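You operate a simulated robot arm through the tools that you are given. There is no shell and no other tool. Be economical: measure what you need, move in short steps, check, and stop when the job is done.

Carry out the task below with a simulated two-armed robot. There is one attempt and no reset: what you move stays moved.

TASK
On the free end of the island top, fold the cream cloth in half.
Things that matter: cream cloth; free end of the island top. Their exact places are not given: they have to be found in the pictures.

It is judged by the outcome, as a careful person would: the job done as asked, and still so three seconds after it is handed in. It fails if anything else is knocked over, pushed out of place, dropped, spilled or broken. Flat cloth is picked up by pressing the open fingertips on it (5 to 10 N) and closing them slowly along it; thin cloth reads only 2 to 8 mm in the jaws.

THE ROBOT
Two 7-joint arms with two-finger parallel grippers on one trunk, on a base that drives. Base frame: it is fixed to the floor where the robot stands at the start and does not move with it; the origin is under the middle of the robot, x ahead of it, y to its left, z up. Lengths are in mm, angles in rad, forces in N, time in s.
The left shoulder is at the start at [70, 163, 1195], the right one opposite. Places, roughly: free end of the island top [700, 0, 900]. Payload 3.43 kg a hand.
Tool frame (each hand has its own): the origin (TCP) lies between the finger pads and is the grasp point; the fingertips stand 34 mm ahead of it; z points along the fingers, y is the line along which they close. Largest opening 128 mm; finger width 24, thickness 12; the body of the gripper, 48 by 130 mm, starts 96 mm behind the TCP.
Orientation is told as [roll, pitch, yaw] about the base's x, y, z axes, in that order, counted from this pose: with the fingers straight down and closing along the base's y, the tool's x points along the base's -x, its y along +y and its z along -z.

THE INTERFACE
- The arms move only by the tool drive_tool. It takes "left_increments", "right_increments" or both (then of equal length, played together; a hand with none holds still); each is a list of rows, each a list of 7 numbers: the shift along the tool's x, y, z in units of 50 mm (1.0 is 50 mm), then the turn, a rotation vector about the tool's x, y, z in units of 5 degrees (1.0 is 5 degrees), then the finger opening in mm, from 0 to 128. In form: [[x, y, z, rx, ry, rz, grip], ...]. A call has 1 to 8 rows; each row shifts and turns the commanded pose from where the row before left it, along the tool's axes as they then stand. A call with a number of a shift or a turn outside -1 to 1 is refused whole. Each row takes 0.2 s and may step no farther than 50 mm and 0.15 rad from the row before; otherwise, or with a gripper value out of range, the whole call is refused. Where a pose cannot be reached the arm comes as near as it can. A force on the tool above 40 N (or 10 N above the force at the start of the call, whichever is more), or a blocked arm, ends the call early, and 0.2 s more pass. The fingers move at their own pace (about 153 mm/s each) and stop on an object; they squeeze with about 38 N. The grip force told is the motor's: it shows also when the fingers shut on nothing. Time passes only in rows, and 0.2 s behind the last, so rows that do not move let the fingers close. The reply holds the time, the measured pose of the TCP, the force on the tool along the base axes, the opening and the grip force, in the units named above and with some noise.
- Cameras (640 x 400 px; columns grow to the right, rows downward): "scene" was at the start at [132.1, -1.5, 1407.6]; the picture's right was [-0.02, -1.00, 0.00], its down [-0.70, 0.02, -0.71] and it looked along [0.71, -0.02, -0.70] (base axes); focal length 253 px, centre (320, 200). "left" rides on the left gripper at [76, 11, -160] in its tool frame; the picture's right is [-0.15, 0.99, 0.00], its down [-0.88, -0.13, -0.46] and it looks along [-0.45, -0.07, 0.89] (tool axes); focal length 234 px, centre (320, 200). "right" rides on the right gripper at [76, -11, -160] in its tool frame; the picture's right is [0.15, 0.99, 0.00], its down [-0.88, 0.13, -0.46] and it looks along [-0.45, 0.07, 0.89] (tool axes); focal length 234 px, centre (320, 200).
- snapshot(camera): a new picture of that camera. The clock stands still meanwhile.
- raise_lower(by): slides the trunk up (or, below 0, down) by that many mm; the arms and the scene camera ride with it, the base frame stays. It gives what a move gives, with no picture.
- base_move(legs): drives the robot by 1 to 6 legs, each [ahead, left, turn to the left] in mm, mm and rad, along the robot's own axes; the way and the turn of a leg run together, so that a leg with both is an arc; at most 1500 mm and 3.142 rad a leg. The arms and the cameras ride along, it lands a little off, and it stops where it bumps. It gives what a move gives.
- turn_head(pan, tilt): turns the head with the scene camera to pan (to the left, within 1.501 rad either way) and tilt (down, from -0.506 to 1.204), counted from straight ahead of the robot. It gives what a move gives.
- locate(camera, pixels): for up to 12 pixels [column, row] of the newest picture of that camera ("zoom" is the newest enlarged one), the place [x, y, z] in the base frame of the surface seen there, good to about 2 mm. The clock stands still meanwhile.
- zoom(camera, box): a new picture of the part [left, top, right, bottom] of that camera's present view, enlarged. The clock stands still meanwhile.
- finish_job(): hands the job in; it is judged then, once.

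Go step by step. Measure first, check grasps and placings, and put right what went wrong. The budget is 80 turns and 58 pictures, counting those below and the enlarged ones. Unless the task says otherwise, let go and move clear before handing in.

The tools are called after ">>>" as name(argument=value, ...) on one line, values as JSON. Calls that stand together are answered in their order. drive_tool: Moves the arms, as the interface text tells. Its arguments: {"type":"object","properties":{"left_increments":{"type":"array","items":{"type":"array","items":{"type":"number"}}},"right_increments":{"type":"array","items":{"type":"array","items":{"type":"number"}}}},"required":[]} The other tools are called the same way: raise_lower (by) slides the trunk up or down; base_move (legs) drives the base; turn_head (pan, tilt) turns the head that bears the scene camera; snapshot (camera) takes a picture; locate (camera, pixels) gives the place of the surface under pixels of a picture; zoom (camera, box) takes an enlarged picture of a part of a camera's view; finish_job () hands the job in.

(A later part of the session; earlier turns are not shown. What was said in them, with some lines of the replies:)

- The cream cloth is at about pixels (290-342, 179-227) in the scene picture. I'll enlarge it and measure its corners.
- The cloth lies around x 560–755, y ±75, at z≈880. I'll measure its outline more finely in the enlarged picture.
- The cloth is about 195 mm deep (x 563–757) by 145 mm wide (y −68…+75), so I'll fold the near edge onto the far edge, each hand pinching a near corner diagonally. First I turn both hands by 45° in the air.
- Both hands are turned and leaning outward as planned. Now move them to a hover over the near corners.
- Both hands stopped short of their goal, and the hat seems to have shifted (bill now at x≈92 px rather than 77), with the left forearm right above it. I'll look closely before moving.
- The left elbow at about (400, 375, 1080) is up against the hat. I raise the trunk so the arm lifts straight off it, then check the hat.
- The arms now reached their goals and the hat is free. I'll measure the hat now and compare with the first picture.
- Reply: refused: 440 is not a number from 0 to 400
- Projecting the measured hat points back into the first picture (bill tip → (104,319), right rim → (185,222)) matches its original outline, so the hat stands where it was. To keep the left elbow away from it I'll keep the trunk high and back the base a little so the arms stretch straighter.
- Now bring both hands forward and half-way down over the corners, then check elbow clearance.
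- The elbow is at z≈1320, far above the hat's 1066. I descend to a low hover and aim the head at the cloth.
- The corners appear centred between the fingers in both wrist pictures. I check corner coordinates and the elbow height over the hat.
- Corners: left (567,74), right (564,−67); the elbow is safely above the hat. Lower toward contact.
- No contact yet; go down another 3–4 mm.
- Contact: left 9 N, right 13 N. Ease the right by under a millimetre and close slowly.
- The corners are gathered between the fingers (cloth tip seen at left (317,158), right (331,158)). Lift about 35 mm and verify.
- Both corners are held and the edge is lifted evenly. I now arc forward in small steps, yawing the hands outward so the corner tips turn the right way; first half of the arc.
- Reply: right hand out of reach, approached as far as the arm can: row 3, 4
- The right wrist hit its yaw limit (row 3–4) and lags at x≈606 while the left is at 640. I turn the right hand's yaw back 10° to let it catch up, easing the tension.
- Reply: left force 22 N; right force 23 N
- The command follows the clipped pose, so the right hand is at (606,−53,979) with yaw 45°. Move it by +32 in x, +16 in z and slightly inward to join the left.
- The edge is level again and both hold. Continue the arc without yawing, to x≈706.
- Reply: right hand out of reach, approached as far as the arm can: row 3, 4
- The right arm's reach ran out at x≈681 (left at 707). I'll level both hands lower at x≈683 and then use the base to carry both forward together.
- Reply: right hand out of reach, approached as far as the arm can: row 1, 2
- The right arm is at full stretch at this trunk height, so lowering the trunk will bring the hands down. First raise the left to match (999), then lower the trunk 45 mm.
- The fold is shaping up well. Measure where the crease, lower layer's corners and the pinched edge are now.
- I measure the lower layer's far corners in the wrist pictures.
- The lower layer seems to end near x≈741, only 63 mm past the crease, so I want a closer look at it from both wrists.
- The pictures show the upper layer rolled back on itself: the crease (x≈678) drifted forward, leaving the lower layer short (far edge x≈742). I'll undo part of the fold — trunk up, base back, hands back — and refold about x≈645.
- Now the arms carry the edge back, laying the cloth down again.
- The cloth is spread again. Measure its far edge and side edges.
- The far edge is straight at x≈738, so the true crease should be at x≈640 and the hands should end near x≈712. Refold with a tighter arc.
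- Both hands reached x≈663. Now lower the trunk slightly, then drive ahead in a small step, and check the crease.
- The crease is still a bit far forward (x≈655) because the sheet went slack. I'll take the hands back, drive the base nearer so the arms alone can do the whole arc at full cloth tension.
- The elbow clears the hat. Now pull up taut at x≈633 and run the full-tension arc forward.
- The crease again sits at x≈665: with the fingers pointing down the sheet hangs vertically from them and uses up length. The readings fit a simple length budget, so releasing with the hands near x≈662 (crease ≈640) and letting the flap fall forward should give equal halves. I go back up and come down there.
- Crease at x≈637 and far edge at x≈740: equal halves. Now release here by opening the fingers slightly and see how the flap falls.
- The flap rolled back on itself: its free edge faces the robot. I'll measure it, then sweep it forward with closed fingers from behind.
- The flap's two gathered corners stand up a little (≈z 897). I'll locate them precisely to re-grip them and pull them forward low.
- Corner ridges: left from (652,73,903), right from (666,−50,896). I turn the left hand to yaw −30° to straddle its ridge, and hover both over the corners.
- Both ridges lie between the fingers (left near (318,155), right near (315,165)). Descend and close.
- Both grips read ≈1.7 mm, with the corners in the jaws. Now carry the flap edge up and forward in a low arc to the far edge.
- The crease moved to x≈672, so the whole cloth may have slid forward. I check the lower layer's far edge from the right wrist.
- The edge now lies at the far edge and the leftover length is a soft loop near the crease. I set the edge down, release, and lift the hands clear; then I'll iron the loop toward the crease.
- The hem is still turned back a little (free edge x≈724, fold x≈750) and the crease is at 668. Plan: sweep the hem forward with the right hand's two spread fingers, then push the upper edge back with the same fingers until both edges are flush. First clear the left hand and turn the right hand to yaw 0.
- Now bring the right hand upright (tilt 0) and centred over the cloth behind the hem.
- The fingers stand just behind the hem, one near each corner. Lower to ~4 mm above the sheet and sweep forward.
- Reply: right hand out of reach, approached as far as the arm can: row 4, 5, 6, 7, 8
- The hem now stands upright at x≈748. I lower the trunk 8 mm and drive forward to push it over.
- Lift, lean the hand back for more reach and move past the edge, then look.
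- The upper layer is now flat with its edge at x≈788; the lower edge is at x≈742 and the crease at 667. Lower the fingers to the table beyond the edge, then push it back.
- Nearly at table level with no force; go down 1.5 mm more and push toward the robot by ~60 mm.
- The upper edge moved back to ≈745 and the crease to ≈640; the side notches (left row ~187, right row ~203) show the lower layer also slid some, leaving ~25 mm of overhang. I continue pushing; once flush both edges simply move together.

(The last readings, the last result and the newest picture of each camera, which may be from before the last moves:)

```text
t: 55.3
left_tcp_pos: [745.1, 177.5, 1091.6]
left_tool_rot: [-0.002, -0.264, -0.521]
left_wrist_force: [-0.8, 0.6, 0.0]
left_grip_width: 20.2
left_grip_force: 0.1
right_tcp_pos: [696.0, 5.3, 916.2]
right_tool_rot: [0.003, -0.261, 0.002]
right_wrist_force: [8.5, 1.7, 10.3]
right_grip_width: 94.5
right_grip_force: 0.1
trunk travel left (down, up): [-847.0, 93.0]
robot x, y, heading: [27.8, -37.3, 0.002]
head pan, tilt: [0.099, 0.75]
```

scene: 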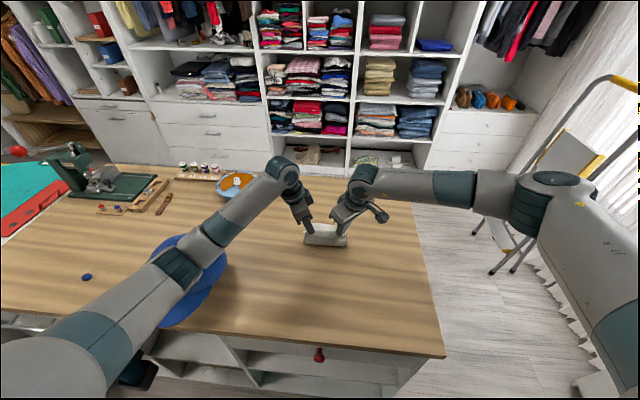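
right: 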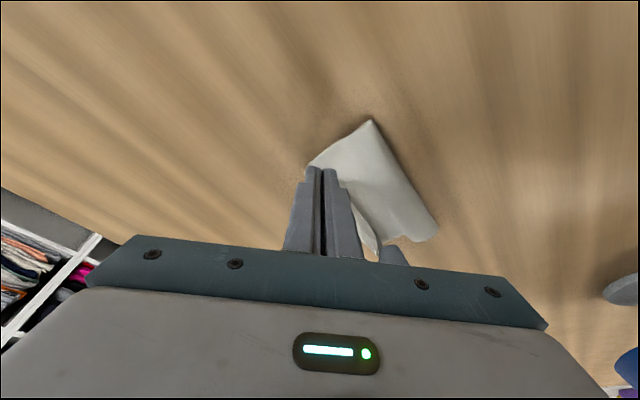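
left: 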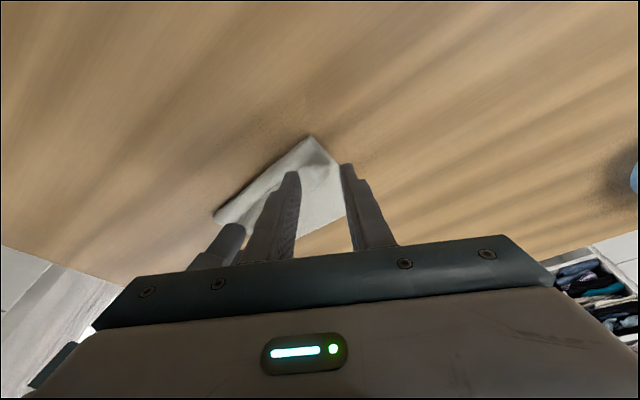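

The fingers are at x≈693 now. I back them off and lift away to let the cloth settle, then use the last picture over cloth and hat.

>>> drive_tool(right_increments=[[-0.24, 0, 0.04, 0, 0, 0, 95], [-0.207, 0, -0.77, 0, 0, 0, 95], [-0.207, 0, -0.77, 0, 0, 0, 95], [0, -0.9, -0.2, 0, 0, 0, 95], [0, -0.9, -0.2, 0, 0, 0, 95], [0, -0.9, 0, 0, 0, 0, 95], [0, 0, 0, 0, 0, 0, 95]])

>>> zoom(camera="scene", box=[172, 180, 396, 320])

```text
t: 56.9
left_tcp_pos: [745.0, 178.3, 1090.5]
left_tool_rot: [-0.004, -0.264, -0.522]
left_wrist_force: [0.1, -0.1, -1.1]
left_grip_width: 20.1
left_grip_force: 0.0
right_tcp_pos: [704.1, -129.7, 1016.0]
right_tool_rot: [0.0, -0.261, 0.001]
right_wrist_force: [0.0, -0.3, -0.2]
right_grip_width: 95.0
right_grip_force: 0.0
trunk travel left (down, up): [-847.0, 93.0]
robot x, y, heading: [27.4, -41.6, 0.003]
head pan, tilt: [0.099, 0.75]
```

```text
2.86 times, centred on (284, 250) of scene
```

zoom: 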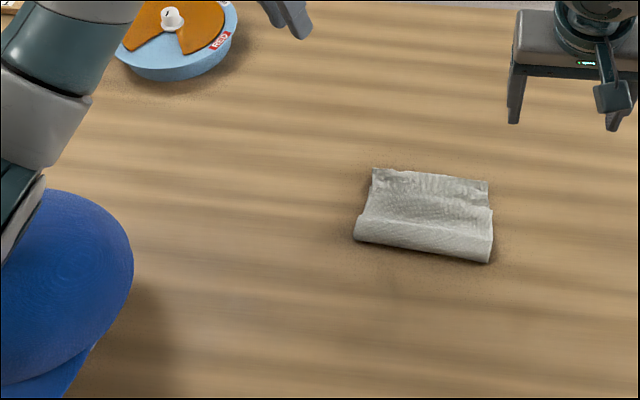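

>>> locate(camera="zoom", pixels=[[377, 170], [430, 174], [485, 183], [372, 182], [490, 208], [356, 236], [425, 252], [488, 262], [425, 225], [425, 210], [425, 190], [430, 180]])

>>> locate(camera="zoom", pixels=[[425, 235], [425, 243], [370, 200], [365, 210], [490, 195], [491, 225], [372, 175], [375, 190], [486, 190], [60, 230], [128, 270], [95, 340]])

```text
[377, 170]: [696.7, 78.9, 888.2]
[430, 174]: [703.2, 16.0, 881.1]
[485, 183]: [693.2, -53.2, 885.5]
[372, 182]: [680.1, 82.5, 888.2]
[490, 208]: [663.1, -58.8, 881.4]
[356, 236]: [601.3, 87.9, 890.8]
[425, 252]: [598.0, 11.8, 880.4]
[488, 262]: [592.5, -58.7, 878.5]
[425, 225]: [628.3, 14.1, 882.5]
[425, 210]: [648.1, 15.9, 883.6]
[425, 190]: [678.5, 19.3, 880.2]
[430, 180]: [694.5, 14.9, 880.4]
```

```text
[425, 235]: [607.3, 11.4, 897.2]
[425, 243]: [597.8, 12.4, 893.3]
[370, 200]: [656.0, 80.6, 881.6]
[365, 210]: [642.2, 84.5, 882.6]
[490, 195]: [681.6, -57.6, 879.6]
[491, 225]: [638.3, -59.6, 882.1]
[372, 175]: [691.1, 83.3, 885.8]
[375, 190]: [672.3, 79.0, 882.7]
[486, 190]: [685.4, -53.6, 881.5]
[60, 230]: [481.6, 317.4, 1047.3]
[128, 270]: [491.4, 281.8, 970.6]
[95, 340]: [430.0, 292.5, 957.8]
```

No pictures remain, but the last one can still be measured. The upper overhangs the lower by an amount I want to pin down; I probe heights along the cloth.

>>> locate(camera="zoom", pixels=[[425, 171], [425, 176], [425, 183], [425, 187], [425, 194], [425, 198], [425, 202], [425, 206], [425, 214], [425, 218], [425, 222], [425, 230]])

>>> locate(camera="zoom", pixels=[[390, 171], [390, 178], [390, 186], [390, 194], [390, 202], [390, 210], [470, 180], [470, 188], [470, 196], [470, 204], [470, 212], [470, 220]])

>>> locate(camera="zoom", pixels=[[374, 168], [372, 170], [370, 180], [368, 185], [370, 190], [367, 200], [488, 181], [488, 186], [488, 192], [489, 200], [492, 210], [487, 205]])

```text
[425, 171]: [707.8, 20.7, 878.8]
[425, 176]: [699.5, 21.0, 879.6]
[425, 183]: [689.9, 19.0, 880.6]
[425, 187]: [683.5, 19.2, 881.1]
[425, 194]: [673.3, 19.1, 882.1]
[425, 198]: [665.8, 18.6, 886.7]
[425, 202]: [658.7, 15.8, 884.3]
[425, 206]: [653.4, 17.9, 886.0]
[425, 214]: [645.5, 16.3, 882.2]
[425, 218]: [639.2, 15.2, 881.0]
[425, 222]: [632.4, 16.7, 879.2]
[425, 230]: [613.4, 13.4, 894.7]
```

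```text
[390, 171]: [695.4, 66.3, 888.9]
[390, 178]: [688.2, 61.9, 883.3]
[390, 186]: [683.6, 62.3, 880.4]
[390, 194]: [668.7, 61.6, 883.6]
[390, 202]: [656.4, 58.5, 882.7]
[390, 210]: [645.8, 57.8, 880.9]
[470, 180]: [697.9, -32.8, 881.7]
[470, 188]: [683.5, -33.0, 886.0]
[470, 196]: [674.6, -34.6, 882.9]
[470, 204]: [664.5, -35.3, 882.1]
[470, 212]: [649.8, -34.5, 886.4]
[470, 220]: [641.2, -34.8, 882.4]
```

```text
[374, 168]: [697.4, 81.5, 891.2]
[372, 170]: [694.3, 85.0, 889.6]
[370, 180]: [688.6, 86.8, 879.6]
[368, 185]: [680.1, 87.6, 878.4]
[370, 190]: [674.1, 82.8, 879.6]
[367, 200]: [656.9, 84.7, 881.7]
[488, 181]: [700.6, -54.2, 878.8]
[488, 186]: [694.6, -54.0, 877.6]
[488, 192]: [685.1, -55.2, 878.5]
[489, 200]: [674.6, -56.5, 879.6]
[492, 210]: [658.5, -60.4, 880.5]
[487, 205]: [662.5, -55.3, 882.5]
```

The lower edge is at x≈668 and the upper at ≈701, so about 33 mm of overhang — not quite half. I'll regrip the overhanging strip with both hands (yaw ∓45°), roll the crease back, and release it high so it falls forward. First check left arm height near the hat, then back the base off.

>>> locate(camera="zoom", pixels=[[60, 100], [25, 180], [80, 30], [10, 220], [40, 140]])

>>> base_move(legs=[[-88, 0, 0]])

```text
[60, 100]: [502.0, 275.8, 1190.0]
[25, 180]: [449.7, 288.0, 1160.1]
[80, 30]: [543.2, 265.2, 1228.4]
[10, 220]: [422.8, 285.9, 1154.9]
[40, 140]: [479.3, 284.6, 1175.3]
```

```text
t: 58.0
left_tcp_pos: [660.6, 177.0, 1088.9]
left_tool_rot: [-0.004, -0.262, -0.521]
left_wrist_force: [1.1, -0.4, -0.2]
left_grip_width: 20.0
left_grip_force: 0.0
right_tcp_pos: [619.1, -128.2, 1014.2]
right_tool_rot: [0.001, -0.262, 0.001]
right_wrist_force: [-0.2, 0.5, 0.9]
right_grip_width: 95.1
right_grip_force: 0.0
trunk travel left (down, up): [-847.0, 93.0]
robot x, y, heading: [-57.8, -37.4, 0.002]
head pan, tilt: [0.099, 0.75]
```

Turn the hands back to yaw ∓45° with a 28 mm opening.

>>> drive_tool(left_increments=[[0, 0, 0, 0.259, 0, 0.966, 28], [0, 0, 0, 0.259, 0, 0.966, 28], [0, 0, 0, 0.259, 0, 0.966, 28], [0, 0, 0, 0, 0, 0, 28], [0, 0, 0, 0, 0, 0, 28], [0, 0, 0, 0, 0, 0, 28], [0, 0, 0, 0, 0, 0, 28], [0, 0, 0, 0, 0, 0, 28]], right_increments=[[0, 0, 0, -0.259, 0, -0.966, 80], [0, 0, 0, -0.259, 0, -0.966, 60], [0, 0, 0, -0.259, 0, -0.966, 45], [0, 0, 0, -0.259, 0, -0.966, 28], [0, 0, 0, -0.259, 0, -0.966, 28], [0, 0, 0, -0.259, 0, -0.966, 28], [0, 0, 0, -0.259, 0, -0.966, 28], [0, 0, 0, -0.259, 0, -0.966, 28]])

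```text
t: 59.8
left_tcp_pos: [658.6, 177.3, 1091.3]
left_tool_rot: [-0.001, -0.264, -0.783]
left_wrist_force: [0.9, 0.0, -0.4]
left_grip_width: 27.9
left_grip_force: 0.0
right_tcp_pos: [617.3, -129.5, 1016.5]
right_tool_rot: [0.001, -0.265, 0.701]
right_wrist_force: [0.1, 0.3, 0.5]
right_grip_width: 27.9
right_grip_force: 0.1
trunk travel left (down, up): [-847.0, 93.0]
robot x, y, heading: [-56.6, -38.4, 0.004]
head pan, tilt: [0.099, 0.75]
```

>>> drive_tool(left_increments=[[0, 0, 0, 0, 0, 0, 28], [-0.197, -0.266, 0.67, 0, 0, 0, 28], [-0.197, -0.266, 0.67, 0, 0, 0, 28], [-0.197, -0.266, 0.67, 0, 0, 0, 28], [-0.197, -0.266, 0.67, 0, 0, 0, 28], [-0.197, -0.266, 0.67, 0, 0, 0, 28], [0, 0, 0, 0, 0, 0, 28]], right_increments=[[0, 0, 0, -0.259, 0, -0.966, 28], [-0.317, 0.087, 0.394, 0, 0, 0, 28], [-0.317, 0.087, 0.394, 0, 0, 0, 28], [-0.317, 0.087, 0.394, 0, 0, 0, 28], [-0.317, 0.087, 0.394, 0, 0, 0, 28], [-0.317, 0.087, 0.394, 0, 0, 0, 28], [0, 0, 0, 0, 0, 0, 28]])

```text
t: 61.4
left_tcp_pos: [675.5, 65.9, 942.8]
left_tool_rot: [-0.002, -0.262, -0.782]
left_wrist_force: [0.2, -0.1, -0.2]
left_grip_width: 28.2
left_grip_force: 0.1
right_tcp_pos: [674.3, -41.4, 940.8]
right_tool_rot: [-0.002, -0.264, 0.788]
right_wrist_force: [-0.5, 0.4, 0.0]
right_grip_width: 28.0
right_grip_force: 0.1
trunk travel left (down, up): [-847.0, 93.0]
robot x, y, heading: [-58.1, -41.6, 0.001]
head pan, tilt: [0.099, 0.75]
```

Exactly over the intended grip points. Lower to just above contact.

>>> drive_tool(left_increments=[[0.066, 0, 0.246, 0, 0, 0, 28], [0.066, 0, 0.246, 0, 0, 0, 28], [0.004, 0, 0.016, 0, 0, 0, 28], [0, 0, 0, 0, 0, 0, 28]], right_increments=[[0.061, 0, 0.227, 0, 0, 0, 28], [0.061, 0, 0.227, 0, 0, 0, 28], [0.004, 0, 0.016, 0, 0, 0, 28], [0, 0, 0, 0, 0, 0, 28]])

```text
t: 62.4
left_tcp_pos: [676.1, 65.1, 917.8]
left_tool_rot: [0.0, -0.267, -0.783]
left_wrist_force: [1.3, 1.3, 6.9]
left_grip_width: 27.8
left_grip_force: 0.0
right_tcp_pos: [674.3, -42.7, 917.6]
right_tool_rot: [-0.002, -0.265, 0.789]
right_wrist_force: [0.3, 0.5, 0.2]
right_grip_width: 28.1
right_grip_force: 0.0
trunk travel left (down, up): [-847.0, 93.0]
robot x, y, heading: [-55.5, -39.2, 0.003]
head pan, tilt: [0.099, 0.75]
```

Left presses with 7 N; the right needs about 2 mm more.

>>> drive_tool(left_increments=[[0, 0, 0, 0, 0, 0, 28], [0, 0, 0, 0, 0, 0, 28]], right_increments=[[0.009, 0, 0.035, 0, 0, 0, 28], [0, 0, 0, 0, 0, 0, 28]])

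```text
t: 63.0
left_tcp_pos: [675.5, 65.9, 916.9]
left_tool_rot: [0.0, -0.265, -0.781]
left_wrist_force: [1.8, -0.5, 7.4]
left_grip_width: 27.6
left_grip_force: 0.1
right_tcp_pos: [673.0, -41.3, 916.9]
right_tool_rot: [-0.002, -0.264, 0.788]
right_wrist_force: [-0.2, -0.5, 6.5]
right_grip_width: 27.8
right_grip_force: 0.0
trunk travel left (down, up): [-847.0, 93.0]
robot x, y, heading: [-57.8, -37.9, 0.0]
head pan, tilt: [0.099, 0.75]
```

Both press at about 7 N. Close slowly, then lift 30 mm to see if the cloth is held.

>>> drive_tool(left_increments=[[0, 0, 0, 0, 0, 0, 24], [0, 0, 0, 0, 0, 0, 20], [0, 0, 0, 0, 0, 0, 16], [0, 0, 0, 0, 0, 0, 12], [0, 0, 0, 0, 0, 0, 8], [0, 0, 0, 0, 0, 0, 4], [0, 0, 0, 0, 0, 0, 0], [0, 0, 0, 0, 0, 0, 0]], right_increments=[[0, 0, 0, 0, 0, 0, 24], [0, 0, 0, 0, 0, 0, 20], [0, 0, 0, 0, 0, 0, 16], [0, 0, 0, 0, 0, 0, 12], [0, 0, 0, 0, 0, 0, 8], [0, 0, 0, 0, 0, 0, 4], [0, 0, 0, 0, 0, 0, 0], [0, 0, 0, 0, 0, 0, 0]])

>>> drive_tool(left_increments=[[-0.08, 0, -0.29, 0, 0, 0, 0], [-0.08, 0, -0.29, 0, 0, 0, 0]], right_increments=[[-0.08, 0, -0.29, 0, 0, 0, 0], [-0.08, 0, -0.29, 0, 0, 0, 0]])

```text
t: 64.8
left_tcp_pos: [674.9, 63.8, 917.5]
left_tool_rot: [-0.001, -0.266, -0.782]
left_wrist_force: [-0.7, -6.6, 6.7]
left_grip_width: 1.8
left_grip_force: 36.8
right_tcp_pos: [672.4, -40.1, 916.2]
right_tool_rot: [0.0, -0.265, 0.79]
right_wrist_force: [-0.9, 6.7, 9.4]
right_grip_width: 1.6
right_grip_force: 36.3
trunk travel left (down, up): [-847.0, 93.0]
robot x, y, heading: [-57.4, -40.0, 0.001]
head pan, tilt: [0.099, 0.75]
```

```text
t: 65.4
left_tcp_pos: [674.0, 67.0, 945.2]
left_tool_rot: [-0.003, -0.262, -0.782]
left_wrist_force: [-0.1, -8.3, 0.1]
left_grip_width: 1.9
left_grip_force: 36.5
right_tcp_pos: [672.9, -42.8, 946.9]
right_tool_rot: [-0.001, -0.264, 0.787]
right_wrist_force: [-0.4, 9.2, 0.4]
right_grip_width: 1.7
right_grip_force: 36.5
trunk travel left (down, up): [-847.0, 93.0]
robot x, y, heading: [-59.8, -39.8, 0.004]
head pan, tilt: [0.099, 0.75]
```

Both are held (opposed side forces ±8.5 N). Carry the edge up and back to roll the crease back to x≈571.

>>> drive_tool(left_increments=[[0.119, -0.297, -0.49, 0, 0, 0, 0], [0.259, -0.354, -0.4, 0, 0, 0, 0], [0.3, -0.354, -0.246, 0, 0, 0, 0], [0.309, -0.325, -0.104, 0, 0, 0, 0], [0.183, -0.184, -0.028, 0, 0, 0, 0], [0, 0, 0, 0, 0, 0, 0], [0, 0, 0, 0, 0, 0, 0]], right_increments=[[0.119, 0.297, -0.49, 0, 0, 0, 0], [0.259, 0.354, -0.4, 0, 0, 0, 0], [0.3, 0.354, -0.246, 0, 0, 0, 0], [0.309, 0.325, -0.104, 0, 0, 0, 0], [0.183, 0.184, -0.028, 0, 0, 0, 0], [0, 0, 0, 0, 0, 0, 0], [0, 0, 0, 0, 0, 0, 0]])

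```text
t: 67.0
left_tcp_pos: [571.4, 63.7, 991.5]
left_tool_rot: [-0.001, -0.265, -0.782]
left_wrist_force: [0.0, -2.0, -0.1]
left_grip_width: 1.7
left_grip_force: 36.4
right_tcp_pos: [568.4, -40.5, 991.4]
right_tool_rot: [-0.002, -0.264, 0.788]
right_wrist_force: [0.1, 1.6, 0.0]
right_grip_width: 1.6
right_grip_force: 37.3
trunk travel left (down, up): [-847.0, 93.0]
robot x, y, heading: [-58.1, -42.1, 0.0]
head pan, tilt: [0.099, 0.75]
```

The cloth hangs nearly vertical from both hands. Now lean it forward and release while moving, so the flap falls forward.

>>> drive_tool(left_increments=[[-0.159, 0.17, 0.063, 0, 0, 0, 0], [-0.143, 0.17, 0.121, 0, 0, 0, 0], [-0.122, 0.17, 0.198, 0, 0, 0, 0], [-0.122, 0.17, 0.198, 0, 0, 0, 15], [-0.16, 0.198, 0.167, 0, 0, 0, 35], [-0.191, 0.198, 0.051, 0, 0, 0, 40], [-0.191, 0.198, 0.051, 0, 0, 0, 40], [-0.104, 0, -0.386, 0, 0, 0, 40]], right_increments=[[-0.159, -0.17, 0.063, 0, 0, 0, 0], [-0.143, -0.17, 0.121, 0, 0, 0, 0], [-0.122, -0.17, 0.198, 0, 0, 0, 0], [-0.122, -0.17, 0.198, 0, 0, 0, 15], [-0.16, -0.198, 0.167, 0, 0, 0, 35], [-0.191, -0.198, 0.051, 0, 0, 0, 40], [-0.191, -0.198, 0.051, 0, 0, 0, 40], [-0.104, 0, -0.386, 0, 0, 0, 40]])

```text
t: 68.8
left_tcp_pos: [661.0, 65.0, 985.2]
left_tool_rot: [-0.003, -0.264, -0.782]
left_wrist_force: [-0.1, -1.4, 0.0]
left_grip_width: 39.8
left_grip_force: 0.0
right_tcp_pos: [657.2, -39.7, 985.2]
right_tool_rot: [-0.002, -0.263, 0.789]
right_wrist_force: [-0.1, 0.0, -0.8]
right_grip_width: 39.8
right_grip_force: 0.0
trunk travel left (down, up): [-847.0, 93.0]
robot x, y, heading: [-58.6, -37.8, 0.001]
head pan, tilt: [0.099, 0.75]
```

Now clear the left hand and turn the right to yaw 0 with spread fingers for a forward sweep over any flap that is not lying flat.

>>> drive_tool(left_increments=[[0.275, 0.354, -0.615, 0, 0, 0, 40], [0.275, 0.354, -0.615, 0, 0, 0, 40], [0.275, 0.354, -0.615, 0, 0, 0, 30], [0.275, 0.354, -0.615, 0, 0, 0, 20], [0, 0, 0, 0, 0, 0, 20], [0, 0, 0, 0, 0, 0, 20], [0, 0, 0, 0, 0, 0, 20], [0, 0, 0, 0, 0, 0, 20]], right_increments=[[-0.2, 0, -0.77, 0, 0, 0, 40], [0, 0, 0, 0.259, 0, 0.966, 60], [0, 0, 0, 0.259, 0, 0.966, 80], [0, 0, 0, 0.259, 0, 0.966, 95], [0, 0, 0, 0.259, 0, 0.966, 95], [0, 0, 0, 0.259, 0, 0.966, 95], [0, 0, 0, 0.259, 0, 0.966, 95], [0, 0, 0, 0.259, 0, 0.966, 95]])

>>> drive_tool(right_increments=[[0, 0, 0, 0.259, 0, 0.966, 95], [0, 0, 0, 0.259, 0, 0.966, 95], [0, 0, 0, 0, 1, 0, 95], [0, 0, 0, 0, 1, 0, 95], [0, 0, 0, 0, 1, 0, 95], [0, 0, 0, 0, 0, 0, 95]])

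```text
t: 70.6
left_tcp_pos: [649.9, 175.4, 1090.1]
left_tool_rot: [-0.002, -0.261, -0.782]
left_wrist_force: [0.1, -0.7, 0.1]
left_grip_width: 19.9
left_grip_force: 0.0
right_tcp_pos: [658.8, -40.7, 1025.5]
right_tool_rot: [-0.001, -0.263, 0.175]
right_wrist_force: [0.2, -0.1, -0.3]
right_grip_width: 95.1
right_grip_force: 0.1
trunk travel left (down, up): [-847.0, 93.0]
robot x, y, heading: [-57.2, -37.9, 0.004]
head pan, tilt: [0.099, 0.75]
```

```text
t: 72.0
left_tcp_pos: [650.1, 175.3, 1089.4]
left_tool_rot: [-0.002, -0.264, -0.782]
left_wrist_force: [0.4, 0.8, -0.1]
left_grip_width: 20.0
left_grip_force: 0.1
right_tcp_pos: [659.1, -39.7, 1025.2]
right_tool_rot: [0.003, 0.0, 0.0]
right_wrist_force: [0.0, 0.2, 0.2]
right_grip_width: 95.0
right_grip_force: 0.0
trunk travel left (down, up): [-847.0, 93.0]
robot x, y, heading: [-60.0, -40.2, -0.001]
head pan, tilt: [0.099, 0.75]
```

Position the fingers behind where a rolled flap would lie (x≈578) and lower to tips at z≈892.

>>> drive_tool(right_increments=[[0.54, 0.36, 0.433, 0, 0, 0, 95], [0.54, 0.36, 0.433, 0, 0, 0, 95], [0.54, 0.36, 0.433, 0, 0, 0, 95], [0, 0, 0.34, 0, 0, 0, 95], [0, 0, 0.34, 0, 0, 0, 95], [0, 0, 0, 0, 0, 0, 95]])

```text
t: 73.4
left_tcp_pos: [649.9, 175.1, 1090.5]
left_tool_rot: [-0.003, -0.264, -0.781]
left_wrist_force: [-0.3, 0.3, 0.0]
left_grip_width: 19.7
left_grip_force: 0.0
right_tcp_pos: [578.0, 13.8, 925.4]
right_tool_rot: [0.002, -0.002, 0.003]
right_wrist_force: [0.3, 0.3, 0.1]
right_grip_width: 94.9
right_grip_force: 0.0
trunk travel left (down, up): [-847.0, 93.0]
robot x, y, heading: [-56.8, -39.7, 0.0]
head pan, tilt: [0.099, 0.75]
```

No contact; sweep forward, slowly sinking to tips at z≈888.

>>> drive_tool(right_increments=[[-0.26, 0, 0.04, 0, 0, 0, 95], [-0.26, 0, 0.04, 0, 0, 0, 95], [-0.26, 0, 0, 0, 0, 0, 95], [-0.26, 0, 0, 0, 0, 0, 95], [-0.26, 0, 0, 0, 0, 0, 95], [-0.26, 0, 0, 0, 0, 0, 95], [-0.26, 0, 0, 0, 0, 0, 95], [-0.26, 0, 0, 0, 0, 0, 95]])

```text
t: 75.2
left_tcp_pos: [650.0, 177.0, 1089.9]
left_tool_rot: [-0.003, -0.263, -0.782]
left_wrist_force: [0.4, 0.1, 0.0]
left_grip_width: 19.9
left_grip_force: 0.1
right_tcp_pos: [681.0, 13.8, 922.3]
right_tool_rot: [-0.001, -0.002, 0.002]
right_wrist_force: [-1.0, -1.0, -0.8]
right_grip_width: 95.0
right_grip_force: 0.1
trunk travel left (down, up): [-847.0, 93.0]
robot x, y, heading: [-56.4, -37.5, 0.002]
head pan, tilt: [0.099, 0.75]
```

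The sweep ran to x≈681 with no resistance. Lift the hand straight up and clear, and try for one more look.

>>> drive_tool(right_increments=[[0, 0, -0.6, 0, 0, 0, 95], [0, 0, -0.8, 0, 0, 0, 95], [0, -0.8, -0.5, 0, 0, 0, 95], [0, -0.9, 0, 0, 0, 0, 95], [0, -0.9, 0, 0, 0, 0, 95], [0, 0, 0, 0, 0, 0, 95]])

>>> snapshot(camera="scene")

```text
t: 76.6
left_tcp_pos: [650.4, 175.1, 1090.6]
left_tool_rot: [-0.002, -0.264, -0.783]
left_wrist_force: [-0.5, 0.1, 0.1]
left_grip_width: 20.2
left_grip_force: 0.0
right_tcp_pos: [682.4, -115.2, 1018.1]
right_tool_rot: [0.0, 0.0, 0.001]
right_wrist_force: [0.0, -0.1, -0.1]
right_grip_width: 94.8
right_grip_force: 0.1
trunk travel left (down, up): [-847.0, 93.0]
robot x, y, heading: [-59.1, -41.0, -0.001]
head pan, tilt: [0.099, 0.75]
```

```text
refused: no pictures are left
```

No pictures are left. I check whether a locate call gives anything new.

>>> locate(camera="zoom", pixels=[[425, 243], [425, 235], [425, 198], [560, 100]])

```text
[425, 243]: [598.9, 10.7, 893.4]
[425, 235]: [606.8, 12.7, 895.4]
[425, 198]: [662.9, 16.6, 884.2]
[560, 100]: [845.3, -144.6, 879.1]
```

The locate call only repeats the old picture, so there is nothing more I can check. Both hands are open and clear of the cloth, and I hand in.

>>> finish_job()

```text
The job is handed in.
```

I folded the cream cloth over on the free end of the island top and handed it in, but I couldn't confirm that the halves line up. In my last picture it was folded with about 33 mm of overhang. I then refolded it and swept the flap forward by touch, with no pictures left. From the arm positions I expect roughly 10 mm of overhang, and the flap could also have landed unevenly.

Early on, my left elbow pressed against the blue hat. Measurements right after put it back where it started, and the points I could see in the last picture agreed.
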